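You operate a simulated robot arm through the tools that you are given. There is no shell and no other tool. Be economical: measure what you need, move in short steps, check, and stop when the job is done.

You are at the controls of a simulated robot arm. One attempt, no reset.

JOB
Take the purple bottle and put it on top of the cream carton. Then take the black spring on the left end of the bench and put it away on the front of the spring rack. Then put the yellow pad on the left end of the bench away in the tray of the red cart. Then switch the power switch on. The order counts. Set down upright: purple bottle, black spring.

It is judged by the outcome, as a careful person would: the job done as asked, and still so three seconds after it is handed in. It fails if anything else is knocked over, pushed out of place, dropped, spilled or broken.

ROBOT AND FRAMES
A 6-joint arm with a two-finger gripper on a trunk, on a base that drives. Base frame: it is fixed to the floor where the robot stands at the start and does not move with it; the origin is under the middle of the robot, x ahead of it, y to its left, z up. Units: mm, rad, N and s.
With the tool pointing down near the work surface it reaches from about 260 to 520 mm from the robot's upright axis, wherever it stands. Its first joint turns from -2.897 to 2.897 rad. Places, roughly: black spring (8x9x16 cm) [500, 0, 1000]; cream carton [750, 0, 1000]; front of the spring rack (22x22 cm) [520, 2440, 880]; power switch [600, 1000, 1000]; purple bottle [500, -250, 1000]; tray of the red cart [-1400, 2000, 800]; yellow pad (8x6x4 cm) [700, -100, 900]. Payload 2.45 kg.
The tool frame sits at the grasp point between the pads (the TCP): z along the fingers, y along the line on which they close. The tips reach 26 mm beyond it. Largest opening 96 mm; the body of the gripper starts 69 mm behind the TCP.
Orientation is that of the tool frame in the base frame, as a unit quaternion [x, y, z, w]. With the fingers straight down and closing along the base's y, the tool's x points along the base's -x, its y along +y and its z along -z.

CONTROLS
- The arm moves only by the tool step_arm. Its argument "targets" is text: rows parted by semicolons, each of 7 numbers parted by spaces: the shift along the base's x, y, z in units of 40 mm (1.0 is 40 mm), then the turn, a rotation vector about the base's x, y, z in units of 4 degrees (1.0 is 4 degrees), then the opening, from 0 (shut) to 1 (fully open). In form: dx dy dz rx ry rz gripper; .... A call has 1 to 20 rows; each row shifts and turns the commanded pose from where the row before left it. A call with a number of a shift or a turn outside -1 to 1 is refused whole. Each row takes 0.2 s and may step no farther than 50 mm and 0.15 rad from the row before; otherwise, or with a gripper value out of range, the whole call is refused. Where a pose cannot be reached the arm comes as near as it can. A force on the tool above 40 N (or 10 N above the force at the start of the call, whichever is more), or a blocked arm, ends the call early, and 0.2 s more pass. Each finger halts on what it meets, pressing with about 25 N; the grip force reading is that of the motor and also rises with nothing between the fingers. The clock runs only during rows and for 0.2 s after the last one: add rows that do not move to give the fingers time. It gives the time, the measured TCP pose, the force on the tool (base axes), the opening and the grip force at its end, in the units of the frame above (readings bear some noise), with the torque about the TCP (base axes, N m) and any sound that the robot's microphone picked up.
- Cameras (640 x 400 px; columns grow to the right, rows downward): "scene" is now at [46.5, 161.4, 1155.2]; the picture's right is [0.02, -1.00, 0.00], its down [-0.21, -0.00, -0.98] and it looks along [0.98, 0.02, -0.21] (base axes); focal length 214 px, centre (320, 200). "wrist" rides on the gripper at [82, 3, -98] in the tool frame; the picture's right is [-0.04, 1.00, 0.00], its down [-0.73, -0.03, -0.68] and it looks along [-0.68, -0.03, 0.73] (tool axes); focal length 256 px, centre (320, 200). There is no depth. A picture from a camera that has moved, and an enlarged one, comes with that camera's place and axes in the base frame and with its lens. The place of the scene camera against the robot may be out by one fixed shift of up to 18 mm in any direction.
- snapshot(camera): a new picture of that camera. It takes no simulated time.
- move_column(by): slides the trunk up (or, below 0, down) by that many mm; the arm and the scene camera ride with it, the base frame stays. It gives what a move gives, with no picture.
- drive_base(legs): drives the robot by 1 to 6 legs, each [ahead, turn to the left] in mm and rad, along the robot's own axes; the way and the turn of a leg run together, so that a leg with both is an arc; at most 1500 mm and 3.142 rad a leg. The arm and the cameras ride along, it lands a little off, and it stops where it bumps. It gives what a move gives.
- aim_head(pan, tilt): turns the head with the scene camera to pan (to the left, within 2.705 rad either way) and tilt (down, from -0.506 to 1.204), counted from straight ahead of the robot. It gives what a move gives.
- close_up(camera, box): a new picture of the part [left, top, right, bottom] of that camera's present view, enlarged. It takes no simulated time.
- job_done(): hands the job in; it is judged then, once.

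Work in short steps. Places have to be worked out from the pictures, the camera data and where the tool is seen: move nearer, look again, correct. Check each grasp and each placing, and mend what went wrong. You have 165 turns and 120 pictures in all, those below and enlarged ones among them. Open the gripper and draw the arm clear of the work before you hand the job in, unless the task says otherwise.

The tools are called after "Request:" by a JSON object that holds its "fn" and its "kwargs". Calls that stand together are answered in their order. step_arm: Moves the arm, as the interface text tells. Its arguments: {"type":"object","properties":{"targets":{"type":"string"}},"required":["targets"]} The other tools are called the same way: move_column (by) slides the trunk up or down; drive_base (legs) drives the base; aim_head (pan, tilt) turns the head that bears the scene camera; snapshot (camera) takes a picture; close_up (camera, box) takes an enlarged picture of a part of a camera's view; job_done () hands the job in.

At the start:

```text
time_s: 0.0
tool_pos: [320.3, 316.9, 999.4]
orientation: [0.0, 1.0, -0.001, 0.0]
contact_force: [-0.3, 0.7, -0.3]
torque: [-0.03, 0.01, -0.01]
gripper_width: 95.9
finger_force: 0.0
trunk travel left (down, up): [-150.0, 0.0]
robot x, y, heading: [-2.1, -1.1, -0.002]
head pan, tilt: [0.019, 0.216]
```

scene: 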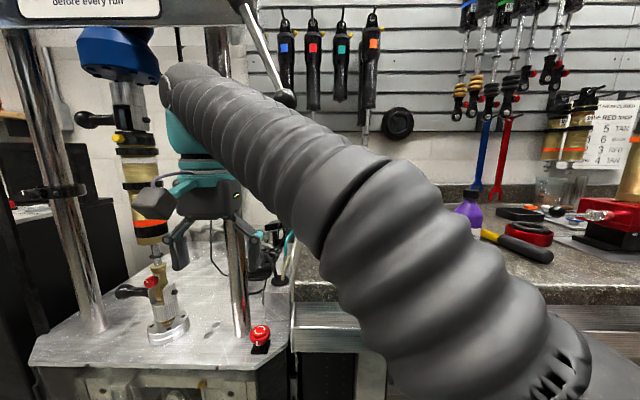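
wrist: 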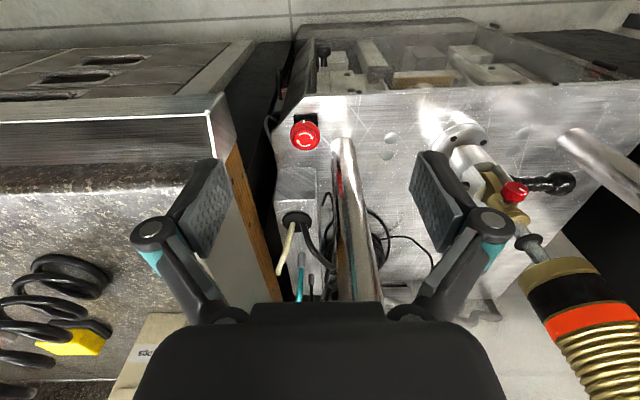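

I start by looking around with the head to the right, where the bottle, spring and carton should be.

Request:
{"fn": "aim_head", "kwargs": {"pan": -0.5, "tilt": 0.5}}

Request:
{"fn": "snapshot", "kwargs": {"camera": "scene"}}

```text
time_s: 0.9
tool_pos: [320.4, 315.7, 1000.5]
orientation: [0.0, 1.0, 0.0, 0.0]
contact_force: [-1.0, 0.3, -0.1]
torque: [-0.01, 0.01, -0.04]
gripper_width: 96.0
finger_force: 0.0
trunk travel left (down, up): [-150.0, 0.0]
robot x, y, heading: [-1.9, -2.2, 0.002]
head pan, tilt: [-0.499, 0.499]
```

```text
117 pictures are left
camera scene: at [33.2, 116.1, 1129.0], right [-0.48, -0.88, 0.0], down [-0.42, 0.23, -0.88], along [0.77, -0.42, -0.48], focal length 214 px, centre (320, 200)
```

scene: 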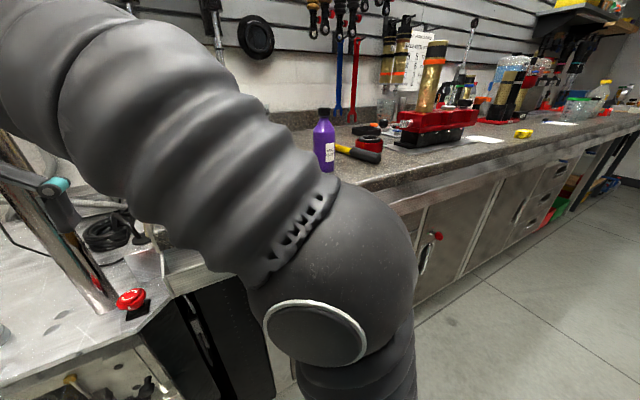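

The arm hides the scene. I raise and retract it, then swing it toward straight ahead so the wrist camera looks over the bench.

Request:
{"fn": "step_arm", "kwargs": {"targets": "-0.5 -0.5 0.9 0 0 0 1; -0.5 -0.5 0.9 0 0 0 1; -0.5 -0.5 0.9 0 0 0 1; .432 -.470 0 0 0 -1 1; .398 -.499 0 0 0 -1 1; .363 -.526 0 0 0 -1 1; .325 -.55 0 0 0 -1 1; .286 -.571 0 0 0 -1 1; .245 -.589 0 0 0 -1 1; .204 -.605 0 0 0 -1 1; .161 -.618 0 0 0 -1 1; .117 -.628 0 0 0 -1 1; .073 -.634 0 0 0 -1 1; .029 -.638 0 0 0 -1 1"}}

Request:
{"fn": "snapshot", "kwargs": {"camera": "wrist"}}

Request:
{"fn": "snapshot", "kwargs": {"camera": "scene"}}

```text
time_s: 4.0
tool_pos: [363.1, -0.7, 1011.8]
orientation: [0.376, 0.927, 0.002, 0.001]
contact_force: [-0.4, -0.2, 0.3]
torque: [0.01, -0.01, 0.03]
gripper_width: 96.1
finger_force: 0.1
out of reach, approached as far as the arm can: row 1, 2, 3
trunk travel left (down, up): [-150.0, 0.0]
robot x, y, heading: [-0.8, -2.6, 0.001]
head pan, tilt: [-0.499, 0.499]
```

```text
116 pictures are left
camera wrist: at [308.4, 58.4, 1109.8], right [0.72, 0.69, 0.0], down [0.5, -0.53, 0.68], along [0.47, -0.49, -0.73], focal length 256 px, centre (320, 200)
```

wrist: 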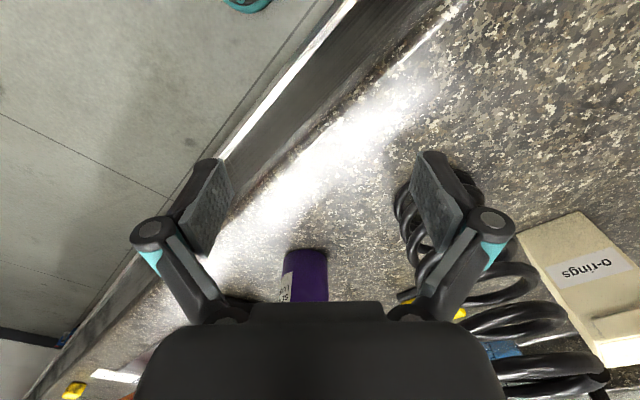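

```text
115 pictures are left
camera scene: at [33.1, 116.0, 1129.0], right [-0.48, -0.88, 0.0], down [-0.42, 0.23, -0.88], along [0.77, -0.42, -0.48], focal length 214 px, centre (320, 200)
```

scene: 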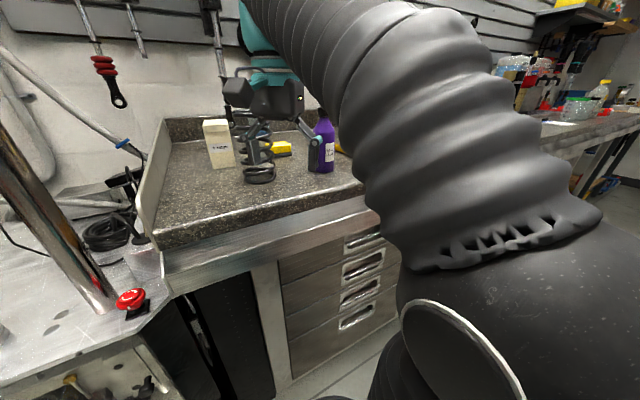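

The bench is now visible: spring, carton, pad and bottle. I turn the wrist square so its camera looks straight ahead over them.

Request:
{"fn": "step_arm", "kwargs": {"targets": "0 -0.5 0 0 0 1 1; 0 -0.5 0 0 0 1 1; 0 -0.5 0 0 0 1 1; 0 -0.5 0 0 0 1 1; 0 -0.5 0 0 0 1 1; 0 -0.5 0 0 0 1 1; 0 0 0 0 0 1 1; 0 0 0 0 0 1 1; 0 0 0 0 0 1 1; 0 0 0 0 0 1 1; 0 0 0 0 0 1 1"}}

Request:
{"fn": "snapshot", "kwargs": {"camera": "wrist"}}

Request:
{"fn": "snapshot", "kwargs": {"camera": "scene"}}

```text
time_s: 6.3
tool_pos: [362.2, -119.7, 1012.2]
orientation: [0.0, 1.0, 0.0, 0.002]
contact_force: [0.0, 0.2, -0.3]
torque: [-0.01, -0.01, -0.03]
gripper_width: 95.9
finger_force: 0.0
trunk travel left (down, up): [-150.0, 0.0]
robot x, y, heading: [0.5, 2.8, 0.003]
head pan, tilt: [-0.499, 0.499]
```

```text
114 pictures are left
camera wrist: at [281.7, -116.3, 1110.8], right [0.04, 1.0, 0.0], down [0.73, -0.03, 0.68], along [0.68, -0.03, -0.73], focal length 256 px, centre (320, 200)
```

wrist: 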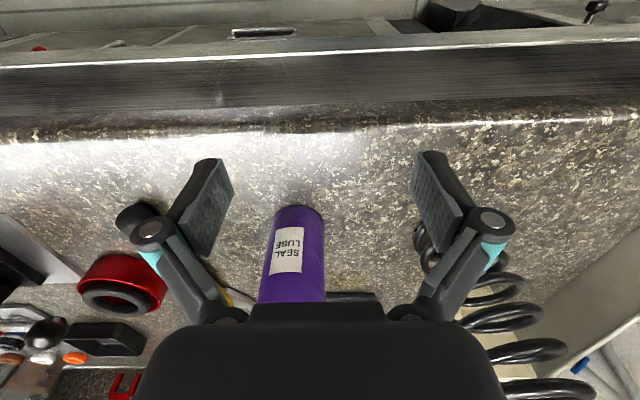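

```text
113 pictures are left
camera scene: at [33.1, 115.8, 1129.0], right [-0.48, -0.88, 0.0], down [-0.42, 0.23, -0.88], along [0.77, -0.42, -0.48], focal length 214 px, centre (320, 200)
```

scene: 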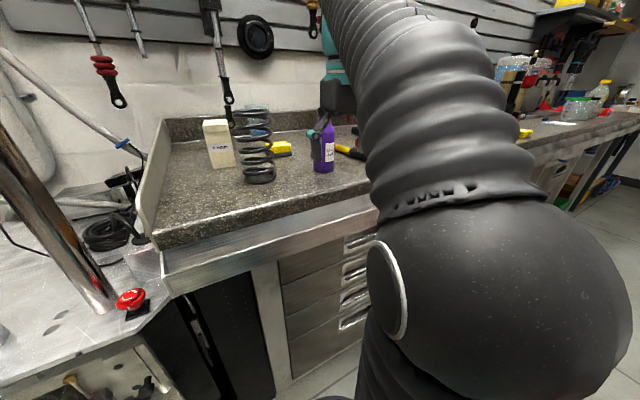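

Bench top looks to be about z 918, bottle about (498,-152) with top ~1056, and carton front about (670,85) with top ~1046. That is too high for a straight-down tool, so I test how height changes with a tilted tool.

Request:
{"fn": "step_arm", "kwargs": {"targets": "0 0 0 0 -1 0 1; 0 0 0 0 -1 0 1; 0 0 0 0 -1 0 1; 0 0 0 0 -1 0 1; 0 0 0 0 -1 0 1; 0 0 0 0 -1 0 1; 0 0 0.5 0 -1 0 1; 0 0 0.5 0 -1 0 1; 0 0 0.5 0 -1 0 1; 0 0 0.5 0 -1 0 1; 0 0 0.5 0 -1 0 1; 0 0 0.5 0 -1 0 1"}}

Request:
{"fn": "snapshot", "kwargs": {"camera": "wrist"}}

Request:
{"fn": "snapshot", "kwargs": {"camera": "scene"}}

```text
time_s: 8.9
tool_pos: [364.2, -120.6, 1134.1]
orientation: [0.0, 0.914, 0.0, 0.406]
contact_force: [-0.9, -0.9, -0.1]
torque: [0.03, -0.04, -0.02]
gripper_width: 96.2
finger_force: 0.0
trunk travel left (down, up): [-150.0, 0.0]
robot x, y, heading: [1.0, 0.1, -0.006]
head pan, tilt: [-0.499, 0.499]
```

```text
112 pictures are left
camera wrist: at [236.5, -116.5, 1140.5], right [0.03, 1.0, 0.03], down [-0.01, -0.03, 1.0], along [1.0, -0.03, 0.01], focal length 256 px, centre (320, 200)
```

wrist: 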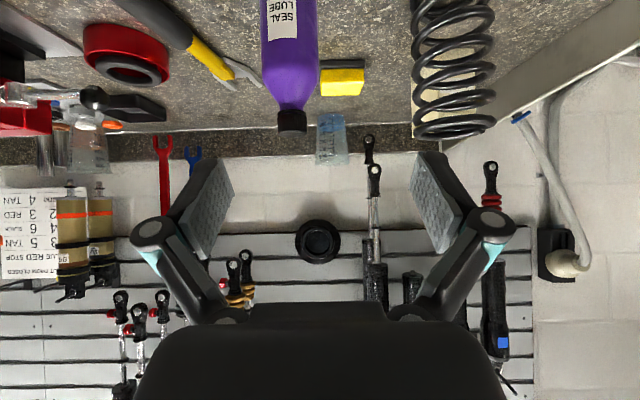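

```text
111 pictures are left
camera scene: at [33.1, 115.8, 1129.0], right [-0.48, -0.88, 0.0], down [-0.42, 0.23, -0.88], along [0.77, -0.42, -0.48], focal length 214 px, centre (320, 200)
```

scene: 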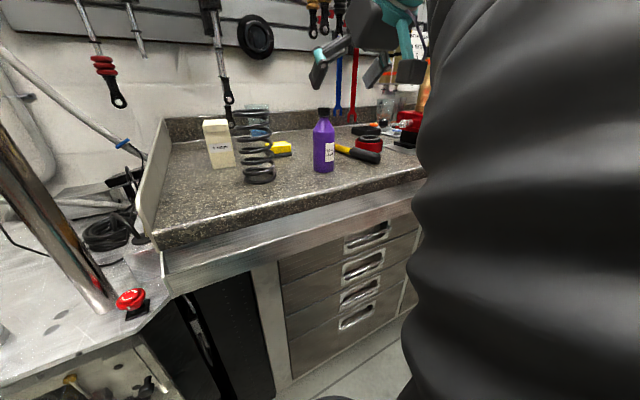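

Tilting gives the height needed. I take a zoomed scene view for precise pixel measurements of bottle, spring, carton and pad.

Request:
{"fn": "close_up", "kwargs": {"camera": "scene", "box": [190, 95, 390, 220]}}

```text
3.20 times, centred on (290, 158) of scene
camera zoom: at [33.1, 115.8, 1129.0], right [-0.48, -0.88, 0.0], down [-0.42, 0.23, -0.88], along [0.77, -0.42, -0.48], focal length 686 px, centre (416, 336)
```

zoom: 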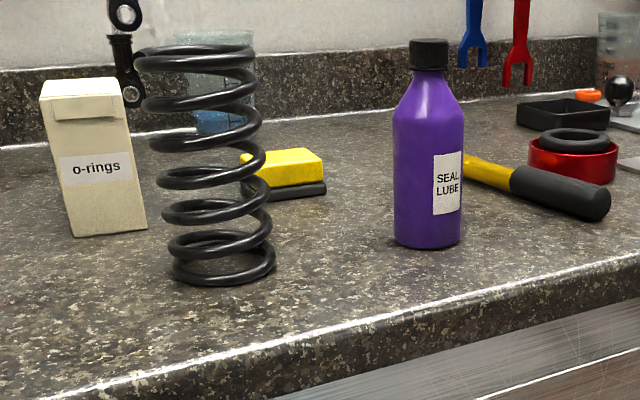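

Combined views put the bottle at about (496,-152), top 1075, bench ~920. I move to a pre-grasp point along the tilted tool axis and check.

Request:
{"fn": "step_arm", "kwargs": {"targets": ".44 -.39 -.78 0 0 0 1; .44 -.39 -.78 0 0 0 1"}}

Request:
{"fn": "snapshot", "kwargs": {"camera": "wrist"}}

Request:
{"fn": "close_up", "kwargs": {"camera": "scene", "box": [190, 95, 390, 220]}}

```text
time_s: 9.6
tool_pos: [397.0, -151.0, 1072.9]
orientation: [0.0, 0.914, 0.0, 0.407]
contact_force: [0.1, 0.4, -0.4]
torque: [-0.02, -0.03, -0.02]
gripper_width: 95.5
finger_force: 0.1
trunk travel left (down, up): [-150.0, 0.0]
robot x, y, heading: [-3.3, 3.5, 0.002]
head pan, tilt: [-0.499, 0.499]
```

```text
109 pictures are left
camera wrist: at [270.5, -147.5, 1078.7], right [0.03, 1.0, 0.03], down [-0.01, -0.03, 1.0], along [1.0, -0.03, 0.01], focal length 256 px, centre (320, 200)
```

wrist: 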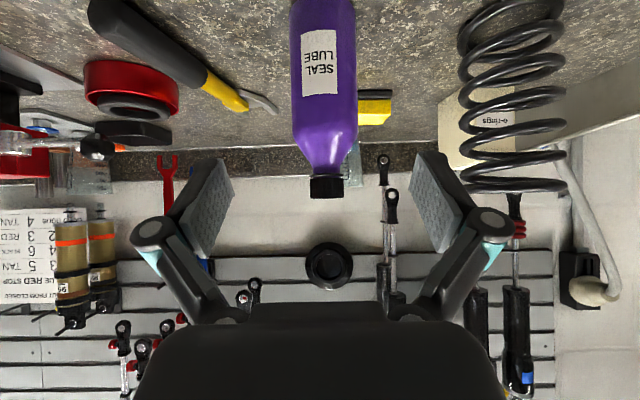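

```text
3.20 times, centred on (290, 158) of scene
camera zoom: at [32.9, 116.0, 1129.0], right [-0.48, -0.88, 0.0], down [-0.42, 0.23, -0.88], along [0.77, -0.42, -0.48], focal length 686 px, centre (416, 336)
```

zoom: 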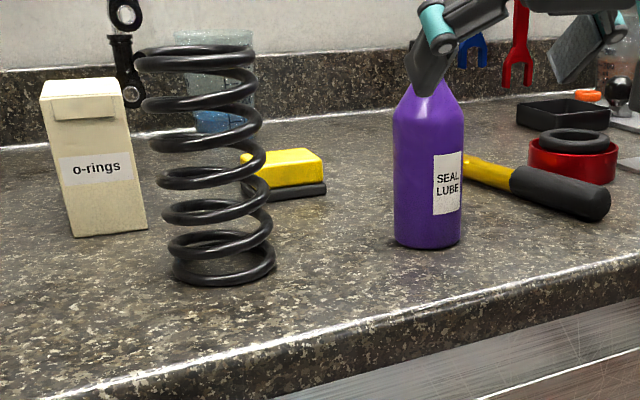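

Bottle lines up between the fingers (y about -150). I advance along the tool axis to the grasp height.

Request:
{"fn": "step_arm", "kwargs": {"targets": ".62 0.01 -.55 0 0 0 1; .62 0.01 -.55 0 0 0 1; .62 0 -.55 0 0 0 1; .62 0 -.55 0 0 0 1"}}

Request:
{"fn": "snapshot", "kwargs": {"camera": "wrist"}}

Request:
{"fn": "close_up", "kwargs": {"camera": "scene", "box": [190, 95, 390, 220]}}

```text
time_s: 10.6
tool_pos: [496.5, -150.7, 981.5]
orientation: [0.001, 0.913, -0.001, 0.407]
contact_force: [0.1, 0.3, 0.5]
torque: [-0.01, -0.02, -0.02]
gripper_width: 95.8
finger_force: 0.0
trunk travel left (down, up): [-150.0, 0.0]
robot x, y, heading: [2.7, 4.0, 0.0]
head pan, tilt: [-0.499, 0.499]
```

```text
107 pictures are left
camera wrist: at [369.5, -145.7, 987.1], right [0.03, 1.0, 0.03], down [-0.01, -0.03, 1.0], along [1.0, -0.03, 0.01], focal length 256 px, centre (320, 200)
```

wrist: 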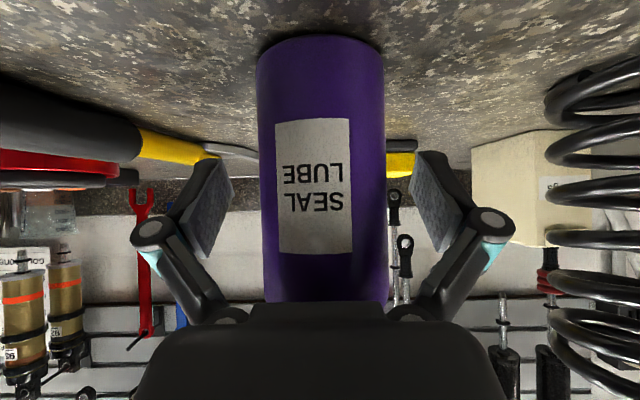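

```text
3.20 times, centred on (290, 158) of scene
camera zoom: at [32.8, 115.9, 1129.0], right [-0.48, -0.88, 0.0], down [-0.42, 0.23, -0.88], along [0.77, -0.42, -0.48], focal length 686 px, centre (416, 336)
```

zoom: 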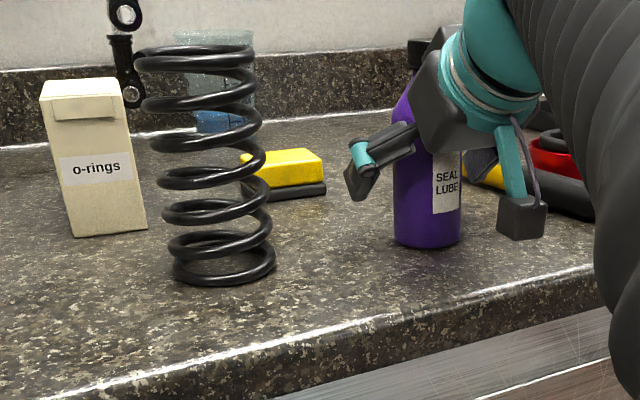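

Bottle is centred between the pads. Closing the gripper.

Request:
{"fn": "step_arm", "kwargs": {"targets": "0 0 0 0 0 0 0.55; 0 0 0 0 0 0 0.4; 0 0 0 0 0 0 0.3; 0 0 0 0 0 0 0.3"}}

```text
time_s: 11.6
tool_pos: [496.2, -149.2, 981.9]
orientation: [-0.001, 0.914, 0.001, 0.407]
contact_force: [0.3, -1.0, -0.2]
torque: [-0.04, -0.08, -0.02]
gripper_width: 50.9
finger_force: 25.4
trunk travel left (down, up): [-150.0, 0.0]
robot x, y, heading: [0.6, 0.6, 0.004]
head pan, tilt: [-0.499, 0.499]
```

Grip holds at 51 mm. I look before lifting.

Request:
{"fn": "snapshot", "kwargs": {"camera": "wrist"}}

Request:
{"fn": "close_up", "kwargs": {"camera": "scene", "box": [190, 95, 390, 220]}}

```text
105 pictures are left
camera wrist: at [369.6, -145.9, 987.2], right [0.03, 1.0, 0.03], down [-0.01, -0.03, 1.0], along [1.0, -0.03, 0.01], focal length 256 px, centre (320, 200)
```

wrist: 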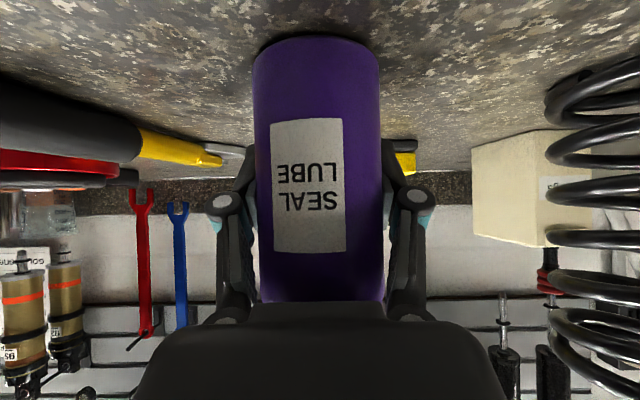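

```text
3.20 times, centred on (290, 158) of scene
camera zoom: at [33.1, 115.8, 1129.0], right [-0.48, -0.88, 0.0], down [-0.42, 0.23, -0.88], along [0.77, -0.42, -0.48], focal length 686 px, centre (416, 336)
```

zoom: 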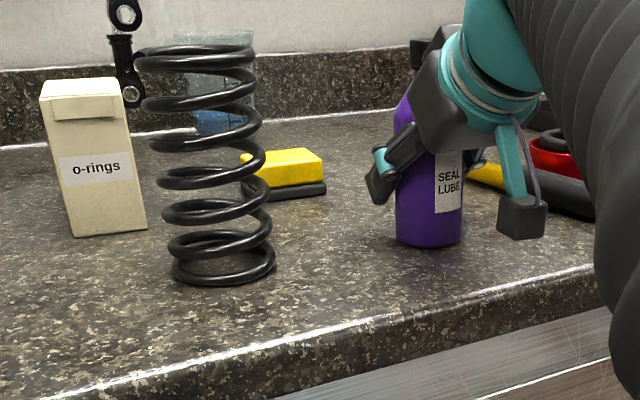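

The bottle is held. I lift it straight up, then draw back a little.

Request:
{"fn": "step_arm", "kwargs": {"targets": "0 0 0.25 0 0 0 0.3; 0 0 0.8 0 0 0 0.3; 0 0 1 0 0 0 0.3; 0 0 1 0 0 0 0.3; -0.5 0 0.9 0 0 0 0.3; -1 0 0 0 0 0 0.3; -1 0 0 0 0 0 0.3"}}

Request:
{"fn": "snapshot", "kwargs": {"camera": "scene"}}

Request:
{"fn": "snapshot", "kwargs": {"camera": "wrist"}}

```text
time_s: 13.2
tool_pos: [398.4, -149.6, 1139.3]
orientation: [0.001, 0.914, 0.0, 0.406]
contact_force: [1.4, 0.0, -2.8]
torque: [-0.01, -0.01, 0.03]
gripper_width: 51.0
finger_force: 25.1
trunk travel left (down, up): [-150.0, 0.0]
robot x, y, heading: [-2.0, 1.5, 0.0]
head pan, tilt: [-0.499, 0.499]
```

```text
103 pictures are left
camera scene: at [33.5, 115.7, 1129.0], right [-0.48, -0.88, 0.0], down [-0.42, 0.23, -0.88], along [0.77, -0.42, -0.48], focal length 214 px, centre (320, 200)
```

scene: 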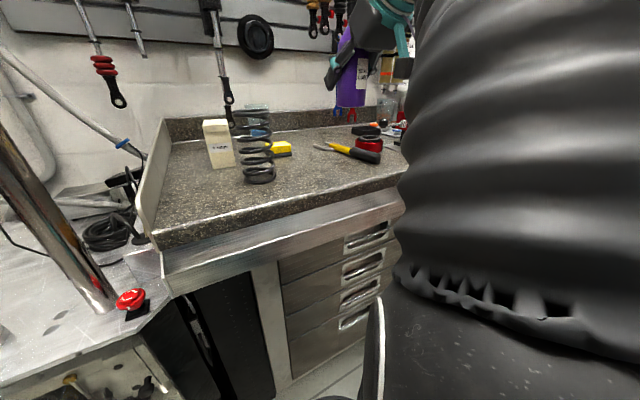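

```text
102 pictures are left
camera wrist: at [272.1, -147.3, 1146.0], right [0.03, 1.0, 0.03], down [-0.01, -0.03, 1.0], along [1.0, -0.03, 0.01], focal length 256 px, centre (320, 200)
```

wrist: 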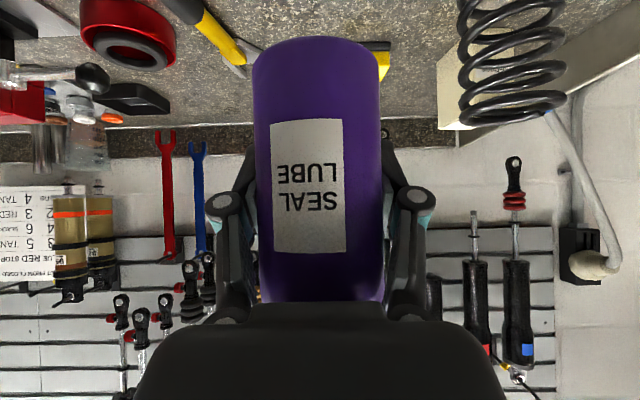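

Bottle is upright in the grip. I swing left at this retracted distance to line up with the carton's y.

Request:
{"fn": "step_arm", "kwargs": {"targets": "0 .96 0.2 0 0 0 0.3; 0 .97 0 0 0 0 0.3; 0 .97 0 0 0 0 0.3; 0 .97 0 0 0 0 0.3; 0 .97 0 0 0 0 0.3; 0 .97 0 0 0 0 0.3"}}

Request:
{"fn": "snapshot", "kwargs": {"camera": "wrist"}}

Request:
{"fn": "aim_head", "kwargs": {"pan": -0.1, "tilt": 0.3}}

Request:
{"fn": "snapshot", "kwargs": {"camera": "scene"}}

```text
time_s: 14.6
tool_pos: [399.4, 80.6, 1146.5]
orientation: [0.0, 0.913, 0.0, 0.407]
contact_force: [0.6, -0.7, -2.1]
torque: [0.02, -0.02, 0.04]
gripper_width: 51.0
finger_force: 25.0
trunk travel left (down, up): [-150.0, 0.0]
robot x, y, heading: [-1.3, 1.9, -0.002]
head pan, tilt: [-0.499, 0.499]
```

```text
101 pictures are left
camera wrist: at [272.2, 84.5, 1152.4], right [0.03, 1.0, 0.03], down [-0.01, -0.03, 1.0], along [1.0, -0.03, 0.01], focal length 256 px, centre (320, 200)
```

wrist: 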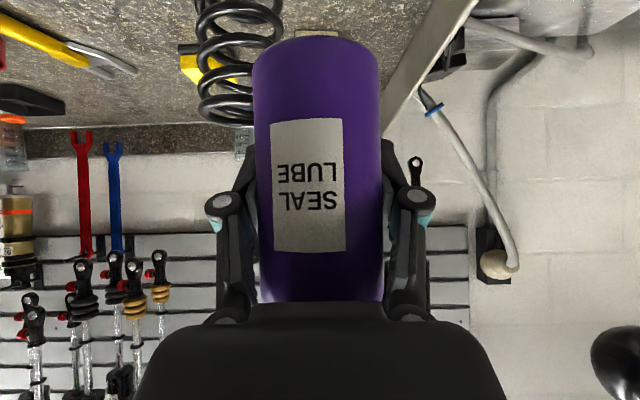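

```text
time_s: 15.4
tool_pos: [398.6, 81.2, 1145.8]
orientation: [0.0, 0.914, 0.0, 0.407]
contact_force: [0.3, -0.3, -1.7]
torque: [-0.01, -0.04, 0.0]
gripper_width: 50.9
finger_force: 24.5
trunk travel left (down, up): [-150.0, 0.0]
robot x, y, heading: [0.4, 0.7, 0.001]
head pan, tilt: [-0.099, 0.3]
```

```text
100 pictures are left
camera scene: at [46.2, 150.1, 1147.3], right [-0.1, -0.99, 0.0], down [-0.29, 0.03, -0.96], along [0.95, -0.1, -0.3], focal length 214 px, centre (320, 200)
```

scene: 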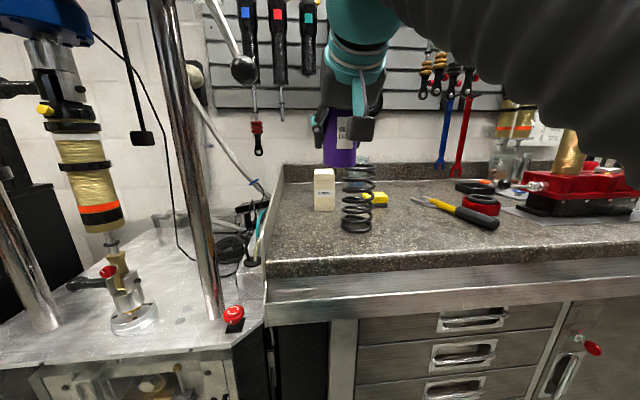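

I zoom on the carton to pin down its place.

Request:
{"fn": "close_up", "kwargs": {"camera": "scene", "box": [280, 120, 440, 220]}}

Request:
{"fn": "close_up", "kwargs": {"camera": "wrist", "box": [180, 0, 420, 150]}}

```text
4.00 times, centred on (360, 170) of scene
camera zoom: at [46.2, 150.1, 1147.3], right [-0.1, -0.99, 0.0], down [-0.29, 0.03, -0.96], along [0.95, -0.1, -0.3], focal length 858 px, centre (160, 320)
```

zoom: 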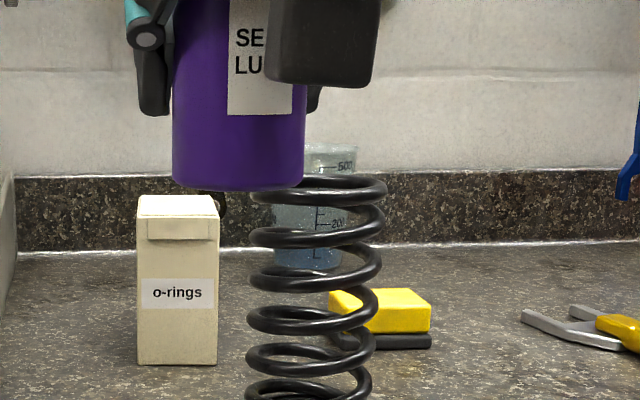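

```text
2.67 times, centred on (300, 75) of wrist
camera zoom: at [272.5, 84.1, 1152.2], right [0.03, 1.0, 0.03], down [-0.01, -0.03, 1.0], along [1.0, -0.03, 0.01], focal length 683 px, centre (373, 533)
```

zoom: 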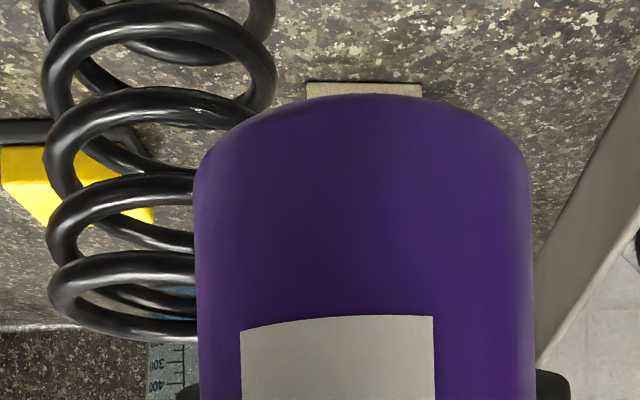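

I shift left a little (short of the press post) so the carton shows beside the bottle in the wrist view.

Request:
{"fn": "step_arm", "kwargs": {"targets": "-0.3 .8 0 0 0 0 0.3; -0.3 .8 0 0 0 0 0.3; 0 .8 0 0 0 0 0.3"}}

Request:
{"fn": "close_up", "kwargs": {"camera": "wrist", "box": [120, 0, 360, 150]}}

Request:
{"fn": "snapshot", "kwargs": {"camera": "scene"}}

```text
time_s: 16.2
tool_pos: [375.3, 178.4, 1147.7]
orientation: [0.0, 0.913, 0.001, 0.407]
contact_force: [-1.3, 0.4, -2.0]
torque: [0.05, -0.01, 0.06]
gripper_width: 50.8
finger_force: 25.6
trunk travel left (down, up): [-150.0, 0.0]
robot x, y, heading: [-0.1, 0.0, -0.003]
head pan, tilt: [-0.099, 0.3]
```

```text
2.67 times, centred on (240, 75) of wrist
camera zoom: at [248.4, 181.1, 1152.4], right [0.03, 1.0, 0.03], down [-0.01, -0.03, 1.0], along [1.0, -0.03, 0.01], focal length 683 px, centre (533, 533)
```

zoom: 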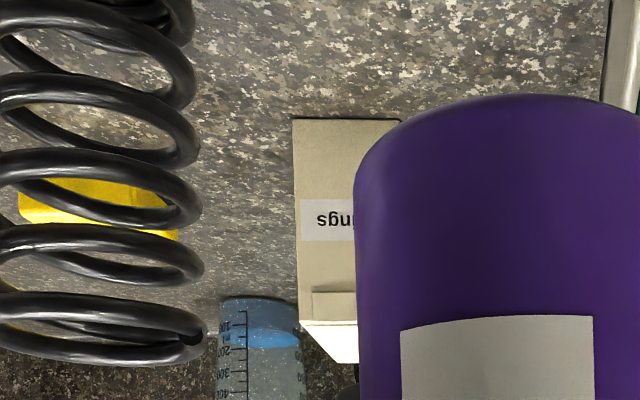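

```text
96 pictures are left
camera scene: at [46.0, 149.9, 1147.4], right [-0.1, -1.0, 0.0], down [-0.29, 0.03, -0.96], along [0.95, -0.09, -0.3], focal length 214 px, centre (320, 200)
```

scene: 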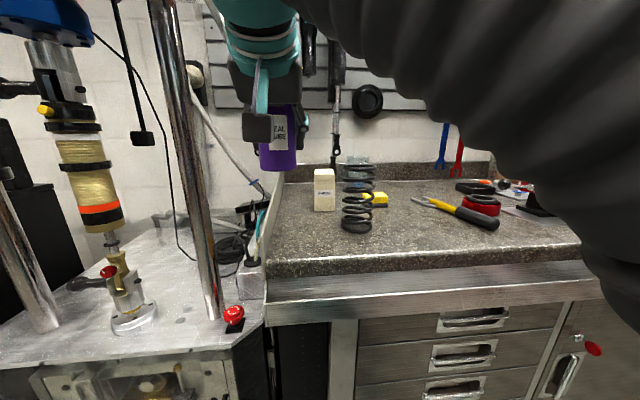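

Triangulation gives bench z≈929, carton front at x≈615, y≈47–107, top z≈1037, centre about (655,74). The bottle base is 53 mm below the TCP. I carry it high above the carton.

Request:
{"fn": "step_arm", "kwargs": {"targets": ".78 -.58 .05 0 0 0 0.3; .78 -.58 .05 0 0 0 0.3; .78 -.58 0 0 0 0 0.3; .78 -.58 0 0 0 0 0.3; .9 0 0 0 0 0 0.3; .9 0 0 0 0 0 0.3; .9 0 0 0 0 0 0.3; .9 0 0 0 0 0 0.3"}}

Request:
{"fn": "snapshot", "kwargs": {"camera": "scene"}}

```text
time_s: 18.0
tool_pos: [637.5, 86.7, 1150.0]
orientation: [0.0, 0.913, 0.0, 0.408]
contact_force: [-1.3, -0.2, -0.5]
torque: [0.02, -0.04, 0.01]
gripper_width: 50.8
finger_force: 25.1
out of reach, approached as far as the arm can: row 8
trunk travel left (down, up): [-150.0, 0.0]
robot x, y, heading: [0.9, 2.1, -0.0]
head pan, tilt: [-0.099, 0.3]
```

```text
95 pictures are left
camera scene: at [45.6, 150.1, 1147.4], right [-0.1, -1.0, 0.0], down [-0.29, 0.03, -0.96], along [0.95, -0.09, -0.3], focal length 214 px, centre (320, 200)
```

scene: 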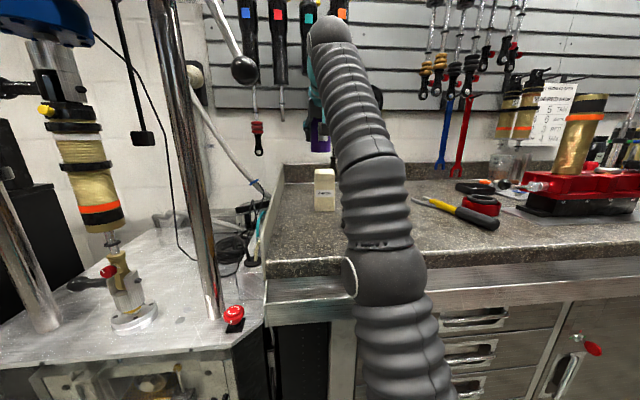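

At the edge of reach (x 637). I drive the base ahead a little to gain margin.

Request:
{"fn": "drive_base", "kwargs": {"legs": [[50, 0]]}}

Request:
{"fn": "snapshot", "kwargs": {"camera": "wrist"}}

Request:
{"fn": "close_up", "kwargs": {"camera": "scene", "box": [280, 110, 440, 210]}}

```text
time_s: 18.9
tool_pos: [691.0, 88.5, 1148.8]
orientation: [0.0, 0.914, 0.0, 0.406]
contact_force: [-0.2, -0.3, -1.2]
torque: [-0.03, -0.04, 0.01]
gripper_width: 50.5
finger_force: 25.3
trunk travel left (down, up): [-150.0, 0.0]
robot x, y, heading: [55.2, 0.7, -0.002]
head pan, tilt: [-0.099, 0.3]
```

```text
94 pictures are left
camera wrist: at [563.1, 90.7, 1155.3], right [0.03, 1.0, 0.03], down [-0.01, -0.03, 1.0], along [1.0, -0.03, 0.01], focal length 256 px, centre (320, 200)
```

wrist: 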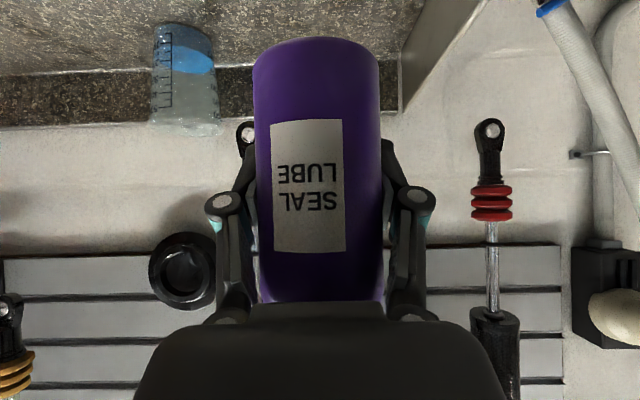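

```text
4.00 times, centred on (360, 160) of scene
camera zoom: at [97.2, 150.2, 1147.4], right [-0.1, -0.99, 0.0], down [-0.29, 0.03, -0.96], along [0.95, -0.1, -0.3], focal length 858 px, centre (160, 360)
```

zoom: 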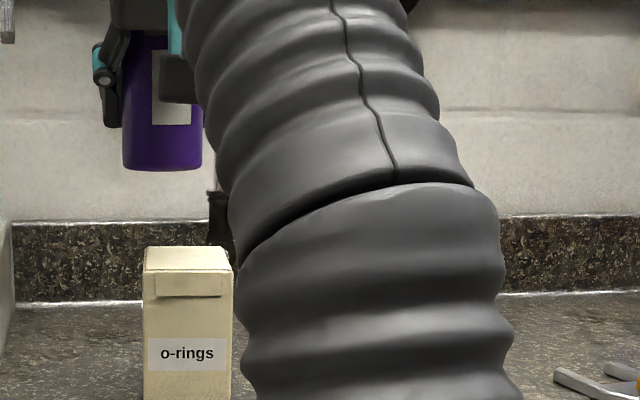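

Now I move back over the carton centre and lower to just above it.

Request:
{"fn": "step_arm", "kwargs": {"targets": "-.49 -.18 -.3 0 0 0 0.3; -.49 -.18 -.6 0 0 0 0.3; 0 0 0 0 0 0 0.3"}}

Request:
{"fn": "close_up", "kwargs": {"camera": "scene", "box": [280, 110, 440, 210]}}

Request:
{"fn": "snapshot", "kwargs": {"camera": "wrist"}}

```text
time_s: 19.8
tool_pos: [650.1, 72.3, 1114.8]
orientation: [0.001, 0.914, 0.0, 0.407]
contact_force: [-1.1, 1.1, -2.1]
torque: [0.02, 0.0, 0.0]
gripper_width: 51.0
finger_force: 25.0
trunk travel left (down, up): [-150.0, 0.0]
robot x, y, heading: [50.5, -2.3, 0.003]
head pan, tilt: [-0.099, 0.3]
```

```text
4.00 times, centred on (360, 160) of scene
camera zoom: at [97.2, 150.1, 1147.4], right [-0.1, -0.99, 0.0], down [-0.29, 0.03, -0.96], along [0.95, -0.1, -0.3], focal length 858 px, centre (160, 360)
```

zoom: 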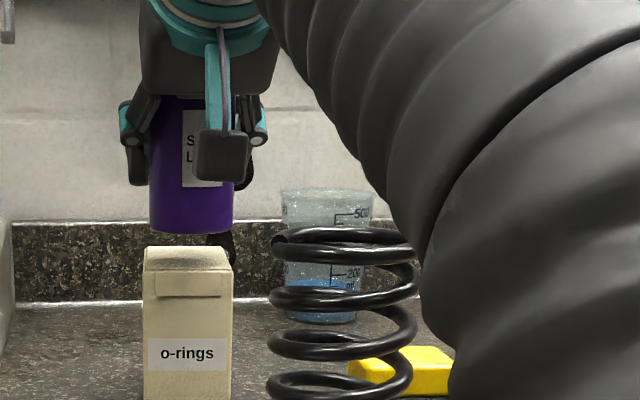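

```text
91 pictures are left
camera wrist: at [523.2, 76.1, 1119.5], right [0.03, 1.0, 0.03], down [-0.01, -0.03, 1.0], along [1.0, -0.03, 0.01], focal length 256 px, centre (320, 200)
```

wrist: 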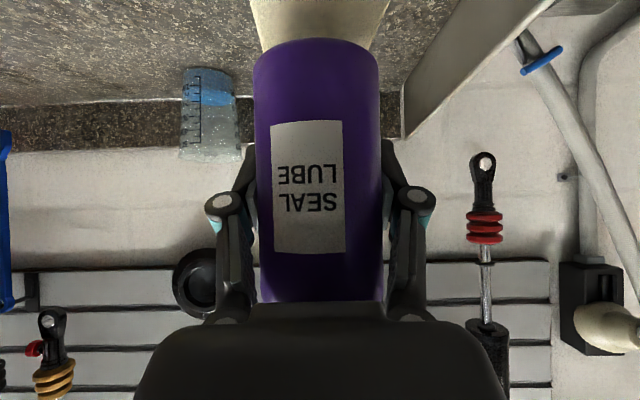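

Bottle is above the carton, about 25 mm clear. Small centring shift, then lowering gently.

Request:
{"fn": "step_arm", "kwargs": {"targets": ".1 .05 -.3 0 0 0 0.3; 0 0 -.2 0 0 0 0.3; 0 0 0 0 0 0 0.3"}}

Request:
{"fn": "close_up", "kwargs": {"camera": "scene", "box": [280, 120, 400, 195]}}

```text
time_s: 20.6
tool_pos: [653.8, 74.3, 1094.0]
orientation: [0.0, 0.914, 0.0, 0.407]
contact_force: [0.3, 0.6, -1.7]
torque: [0.01, -0.03, 0.02]
gripper_width: 50.8
finger_force: 24.6
trunk travel left (down, up): [-150.0, 0.0]
robot x, y, heading: [52.8, -2.0, 0.0]
head pan, tilt: [-0.099, 0.3]
```

```text
5.33 times, centred on (340, 158) of scene
camera zoom: at [97.2, 150.1, 1147.4], right [-0.1, -0.99, 0.0], down [-0.29, 0.03, -0.96], along [0.95, -0.1, -0.3], focal length 1144 px, centre (213, 427)
```

zoom: 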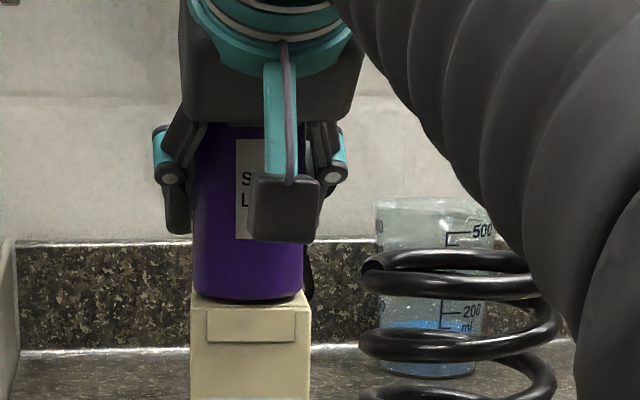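

Almost touching. Lowering in 2 mm steps until contact shows.

Request:
{"fn": "step_arm", "kwargs": {"targets": "0 0 -.05 0 0 0 0.3; 0 0 -.05 0 0 0 0.3; 0 0 0 0 0 0 0.3"}}

Request:
{"fn": "close_up", "kwargs": {"camera": "scene", "box": [280, 120, 400, 195]}}

```text
time_s: 21.4
tool_pos: [653.4, 74.6, 1090.7]
orientation: [0.001, 0.913, 0.0, 0.408]
contact_force: [1.8, 0.4, 4.1]
torque: [-0.02, -0.17, 0.03]
gripper_width: 50.8
finger_force: 25.0
trunk travel left (down, up): [-150.0, 0.0]
robot x, y, heading: [54.1, 0.5, 0.002]
head pan, tilt: [-0.099, 0.3]
```

```text
5.33 times, centred on (340, 158) of scene
camera zoom: at [97.0, 150.2, 1147.5], right [-0.1, -0.99, 0.0], down [-0.29, 0.03, -0.96], along [0.95, -0.1, -0.3], focal length 1144 px, centre (213, 427)
```

zoom: 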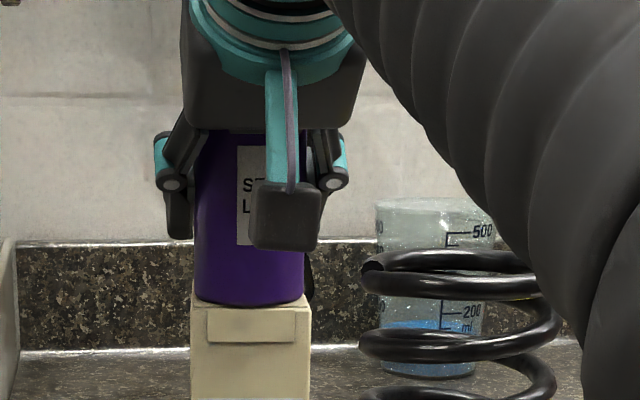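

Contact felt (~6 N). I release slowly.

Request:
{"fn": "step_arm", "kwargs": {"targets": "0 0 -.02 0 0 0 0.3; 0 0 0 0 0 0 0.56; 0 0 0 0 0 0 0.65; 0 0 0 0 0 0 0.8; 0 0 0 0 0 0 1; 0 0 0 0 0 0 1"}}

Request:
{"fn": "close_up", "kwargs": {"camera": "scene", "box": [280, 120, 400, 195]}}

Request:
{"fn": "snapshot", "kwargs": {"camera": "wrist"}}

```text
time_s: 22.8
tool_pos: [652.9, 74.4, 1089.1]
orientation: [0.001, 0.913, 0.0, 0.407]
contact_force: [0.2, -0.2, 1.0]
torque: [0.02, -0.06, 0.03]
gripper_width: 95.8
finger_force: 0.0
trunk travel left (down, up): [-150.0, 0.0]
robot x, y, heading: [51.8, 4.0, 0.002]
head pan, tilt: [-0.099, 0.3]
```

```text
5.33 times, centred on (340, 158) of scene
camera zoom: at [97.1, 150.1, 1147.4], right [-0.1, -0.99, 0.0], down [-0.29, 0.03, -0.96], along [0.95, -0.1, -0.3], focal length 1144 px, centre (213, 427)
```

zoom: 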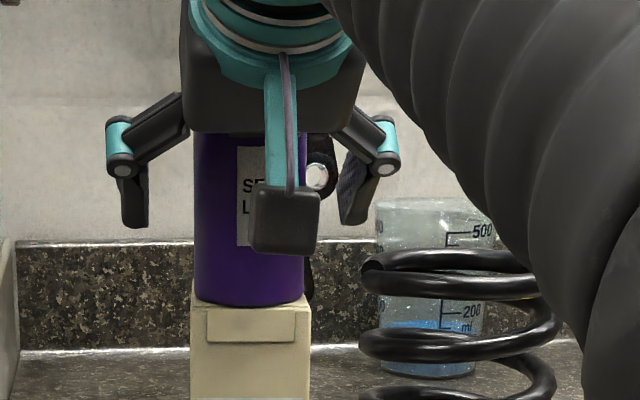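

```text
87 pictures are left
camera wrist: at [527.1, 78.5, 1095.1], right [0.03, 1.0, 0.03], down [-0.01, -0.03, 1.0], along [1.0, -0.03, 0.01], focal length 256 px, centre (320, 200)
```

wrist: 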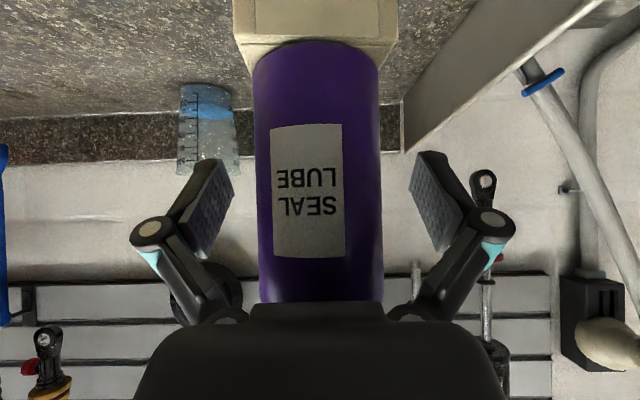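

Bottle stands on the carton. I back out along the tool axis, rising to clear the spring.

Request:
{"fn": "step_arm", "kwargs": {"targets": "-.6 0 .54 0 0 0 1; -.6 0 .54 0 0 0 1; -.6 0 .54 0 0 0 1; -.6 0 .54 0 0 0 1"}}

Request:
{"fn": "snapshot", "kwargs": {"camera": "wrist"}}

Request:
{"fn": "snapshot", "kwargs": {"camera": "scene"}}

```text
time_s: 23.8
tool_pos: [557.8, 73.8, 1174.8]
orientation: [0.0, 0.914, -0.001, 0.406]
contact_force: [0.8, 0.5, 0.8]
torque: [-0.02, 0.02, 0.01]
gripper_width: 95.8
finger_force: 0.0
trunk travel left (down, up): [-150.0, 0.0]
robot x, y, heading: [49.2, -2.0, 0.001]
head pan, tilt: [-0.099, 0.3]
```

```text
86 pictures are left
camera wrist: at [432.0, 78.3, 1180.8], right [0.03, 1.0, 0.03], down [-0.01, -0.03, 1.0], along [1.0, -0.03, 0.01], focal length 256 px, centre (320, 200)
```

wrist: 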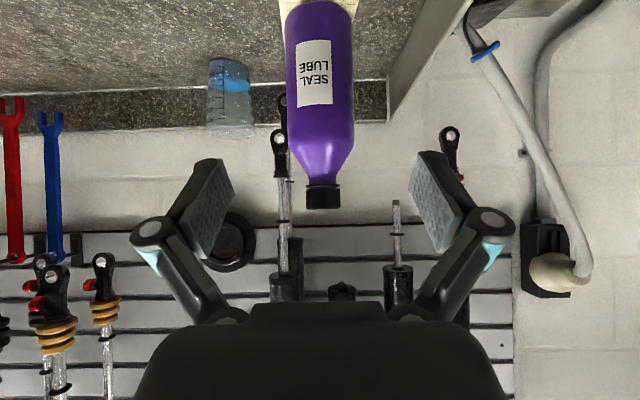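

```text
85 pictures are left
camera scene: at [97.3, 150.1, 1147.3], right [-0.1, -0.99, 0.0], down [-0.29, 0.03, -0.96], along [0.95, -0.1, -0.3], focal length 214 px, centre (320, 200)
```

scene: 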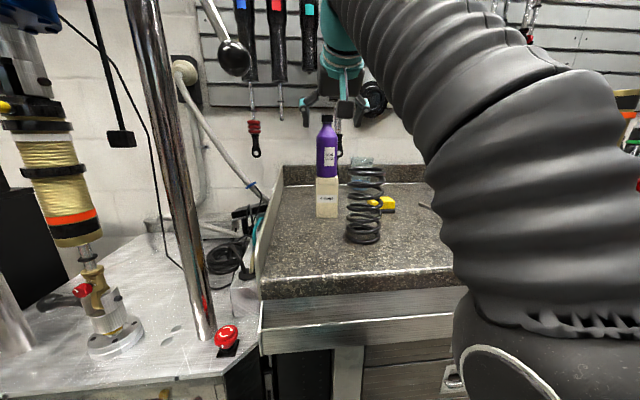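

First task done. Now I pull back to look at the spring squarely from the wrist camera.

Request:
{"fn": "step_arm", "kwargs": {"targets": "-.9 -.43 0 0 0 0 1; -.9 -.43 0 0 0 0 1; -.9 -.43 0 0 0 0 1; -.9 -.43 -.5 0 0 0 1; 0 0 -.8 0 0 0 1"}}

Request:
{"fn": "snapshot", "kwargs": {"camera": "wrist"}}

Request:
{"fn": "close_up", "kwargs": {"camera": "scene", "box": [270, 100, 430, 260]}}

```text
time_s: 24.9
tool_pos: [414.6, 6.4, 1123.9]
orientation: [0.0, 0.913, -0.001, 0.407]
contact_force: [0.0, 0.3, -0.8]
torque: [0.0, 0.0, -0.01]
gripper_width: 96.0
finger_force: 0.1
trunk travel left (down, up): [-150.0, 0.0]
robot x, y, heading: [51.8, 1.4, -0.001]
head pan, tilt: [-0.099, 0.3]
```

```text
84 pictures are left
camera wrist: at [288.8, 9.5, 1129.7], right [0.03, 1.0, 0.03], down [-0.01, -0.03, 1.0], along [1.0, -0.03, 0.01], focal length 256 px, centre (320, 200)
```

wrist: 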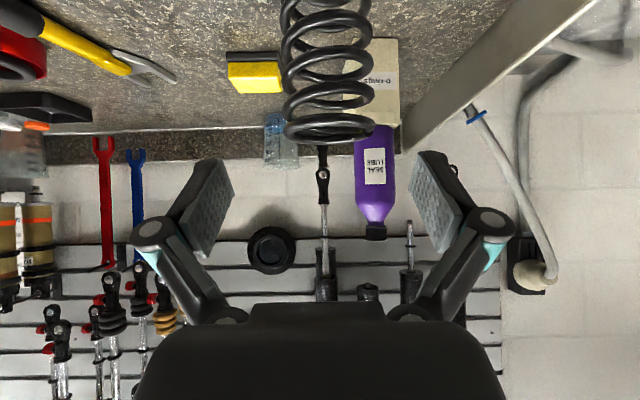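

```text
2.50 times, centred on (350, 180) of scene
camera zoom: at [97.2, 150.1, 1147.4], right [-0.1, -0.99, 0.0], down [-0.29, 0.03, -0.96], along [0.95, -0.1, -0.3], focal length 536 px, centre (245, 250)
```

zoom: 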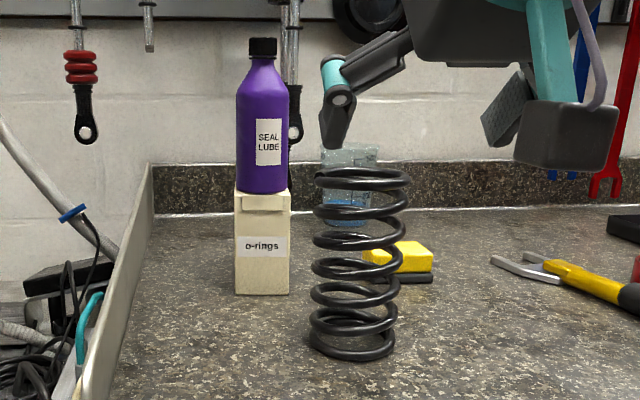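

Spring centre is about (505,13), ~78 mm wide, top ≈1075. I align y and advance partway along the tool axis, then check.

Request:
{"fn": "step_arm", "kwargs": {"targets": "-.1 .16 -.1 0 0 0 1; .5 0 -.45 0 0 0 1; .5 0 -.45 0 0 0 1; 0 0 0 0 0 0 1"}}

Request:
{"fn": "snapshot", "kwargs": {"camera": "wrist"}}

Request:
{"fn": "close_up", "kwargs": {"camera": "scene", "box": [270, 100, 430, 260]}}

```text
time_s: 25.9
tool_pos: [452.6, 12.2, 1083.1]
orientation: [0.0, 0.914, 0.0, 0.406]
contact_force: [0.1, 1.3, -0.5]
torque: [-0.02, 0.0, 0.0]
gripper_width: 96.0
finger_force: 0.1
trunk travel left (down, up): [-150.0, 0.0]
robot x, y, heading: [49.2, -0.4, 0.002]
head pan, tilt: [-0.099, 0.3]
```

```text
82 pictures are left
camera wrist: at [324.7, 16.5, 1089.6], right [0.03, 1.0, 0.03], down [-0.01, -0.03, 1.0], along [1.0, -0.03, 0.01], focal length 256 px, centre (320, 200)
```

wrist: 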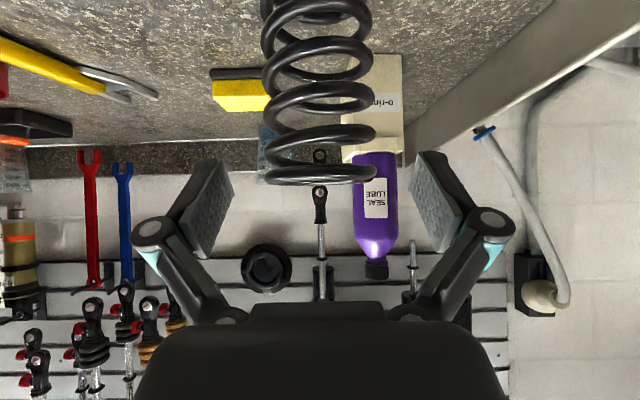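

```text
2.50 times, centred on (350, 180) of scene
camera zoom: at [97.0, 150.1, 1147.4], right [-0.1, -0.99, 0.0], down [-0.29, 0.03, -0.96], along [0.95, -0.1, -0.3], focal length 536 px, centre (245, 250)
```

zoom: 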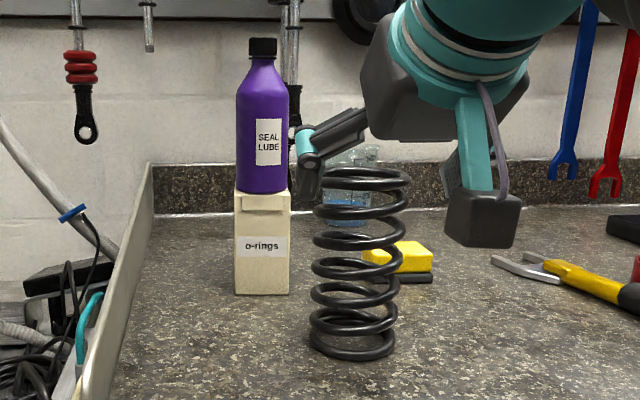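

Well centred (y≈12). I advance to the grasp pose at z≈1032.

Request:
{"fn": "step_arm", "kwargs": {"targets": ".42 0 -.42 0 0 0 1; .42 0 -.42 0 0 0 1; .42 0 -.42 0 0 0 1; 0 0 0 0 0 0 1"}}

Request:
{"fn": "snapshot", "kwargs": {"camera": "wrist"}}

Request:
{"fn": "close_up", "kwargs": {"camera": "scene", "box": [270, 100, 430, 260]}}

```text
time_s: 26.9
tool_pos: [502.2, 13.1, 1033.7]
orientation: [0.001, 0.914, 0.0, 0.406]
contact_force: [-0.2, 0.2, 0.6]
torque: [0.0, -0.01, -0.04]
gripper_width: 96.0
finger_force: 0.0
trunk travel left (down, up): [-150.0, 0.0]
robot x, y, heading: [49.6, -1.6, 0.001]
head pan, tilt: [-0.099, 0.3]
```

```text
80 pictures are left
camera wrist: at [374.3, 16.7, 1039.4], right [0.03, 1.0, 0.03], down [-0.01, -0.03, 1.0], along [1.0, -0.03, 0.01], focal length 256 px, centre (320, 200)
```

wrist: 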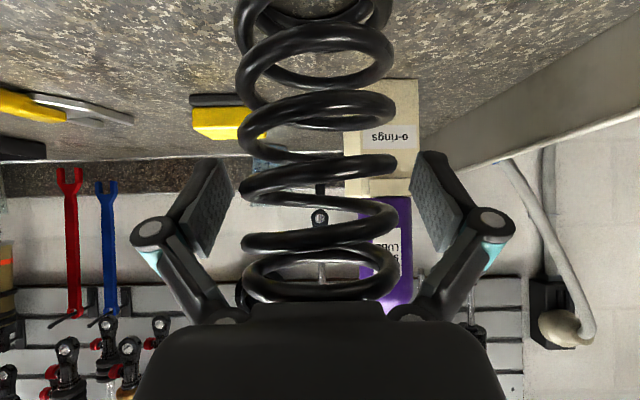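

```text
2.50 times, centred on (350, 180) of scene
camera zoom: at [97.0, 150.1, 1147.4], right [-0.1, -0.99, 0.0], down [-0.29, 0.03, -0.96], along [0.95, -0.1, -0.3], focal length 536 px, centre (245, 250)
```

zoom: 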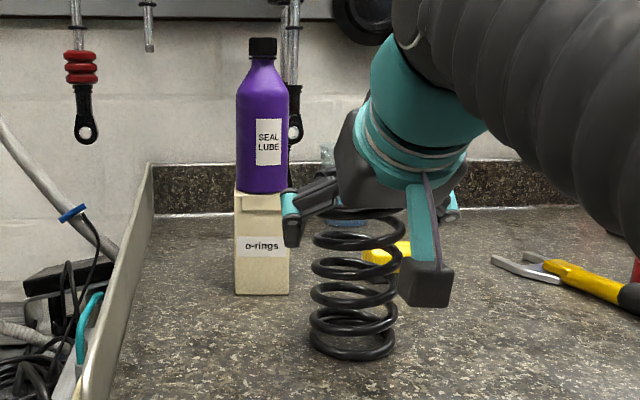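

Spring lies between the pads. Closing.

Request:
{"fn": "step_arm", "kwargs": {"targets": "0 -.02 0 0 0 0 0.85; 0 0 0 0 0 0 0.75; 0 0 0 0 0 0 0.65; 0 0 0 0 0 0 0.6; 0 0 0 0 0 0 0.6"}}

Request:
{"fn": "snapshot", "kwargs": {"camera": "wrist"}}

```text
time_s: 28.1
tool_pos: [501.3, 12.9, 1032.5]
orientation: [0.001, 0.914, 0.0, 0.406]
contact_force: [-0.2, 2.2, 0.9]
torque: [0.42, -0.08, 0.1]
gripper_width: 76.4
finger_force: 25.0
trunk travel left (down, up): [-150.0, 0.0]
robot x, y, heading: [49.2, 0.3, 0.001]
head pan, tilt: [-0.099, 0.3]
```

```text
78 pictures are left
camera wrist: at [374.1, 15.9, 1039.4], right [0.03, 1.0, 0.03], down [-0.01, -0.03, 1.0], along [1.0, -0.03, 0.01], focal length 256 px, centre (320, 200)
```

wrist: 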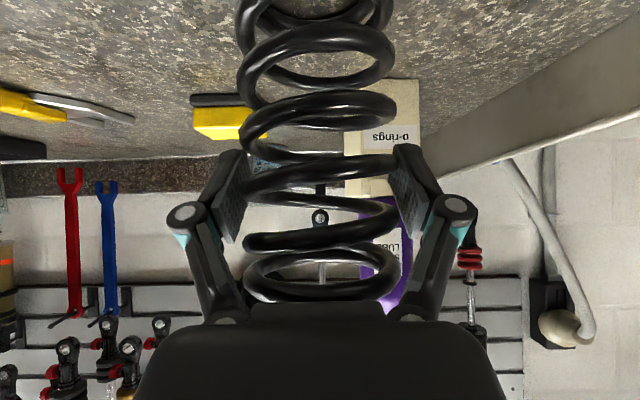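

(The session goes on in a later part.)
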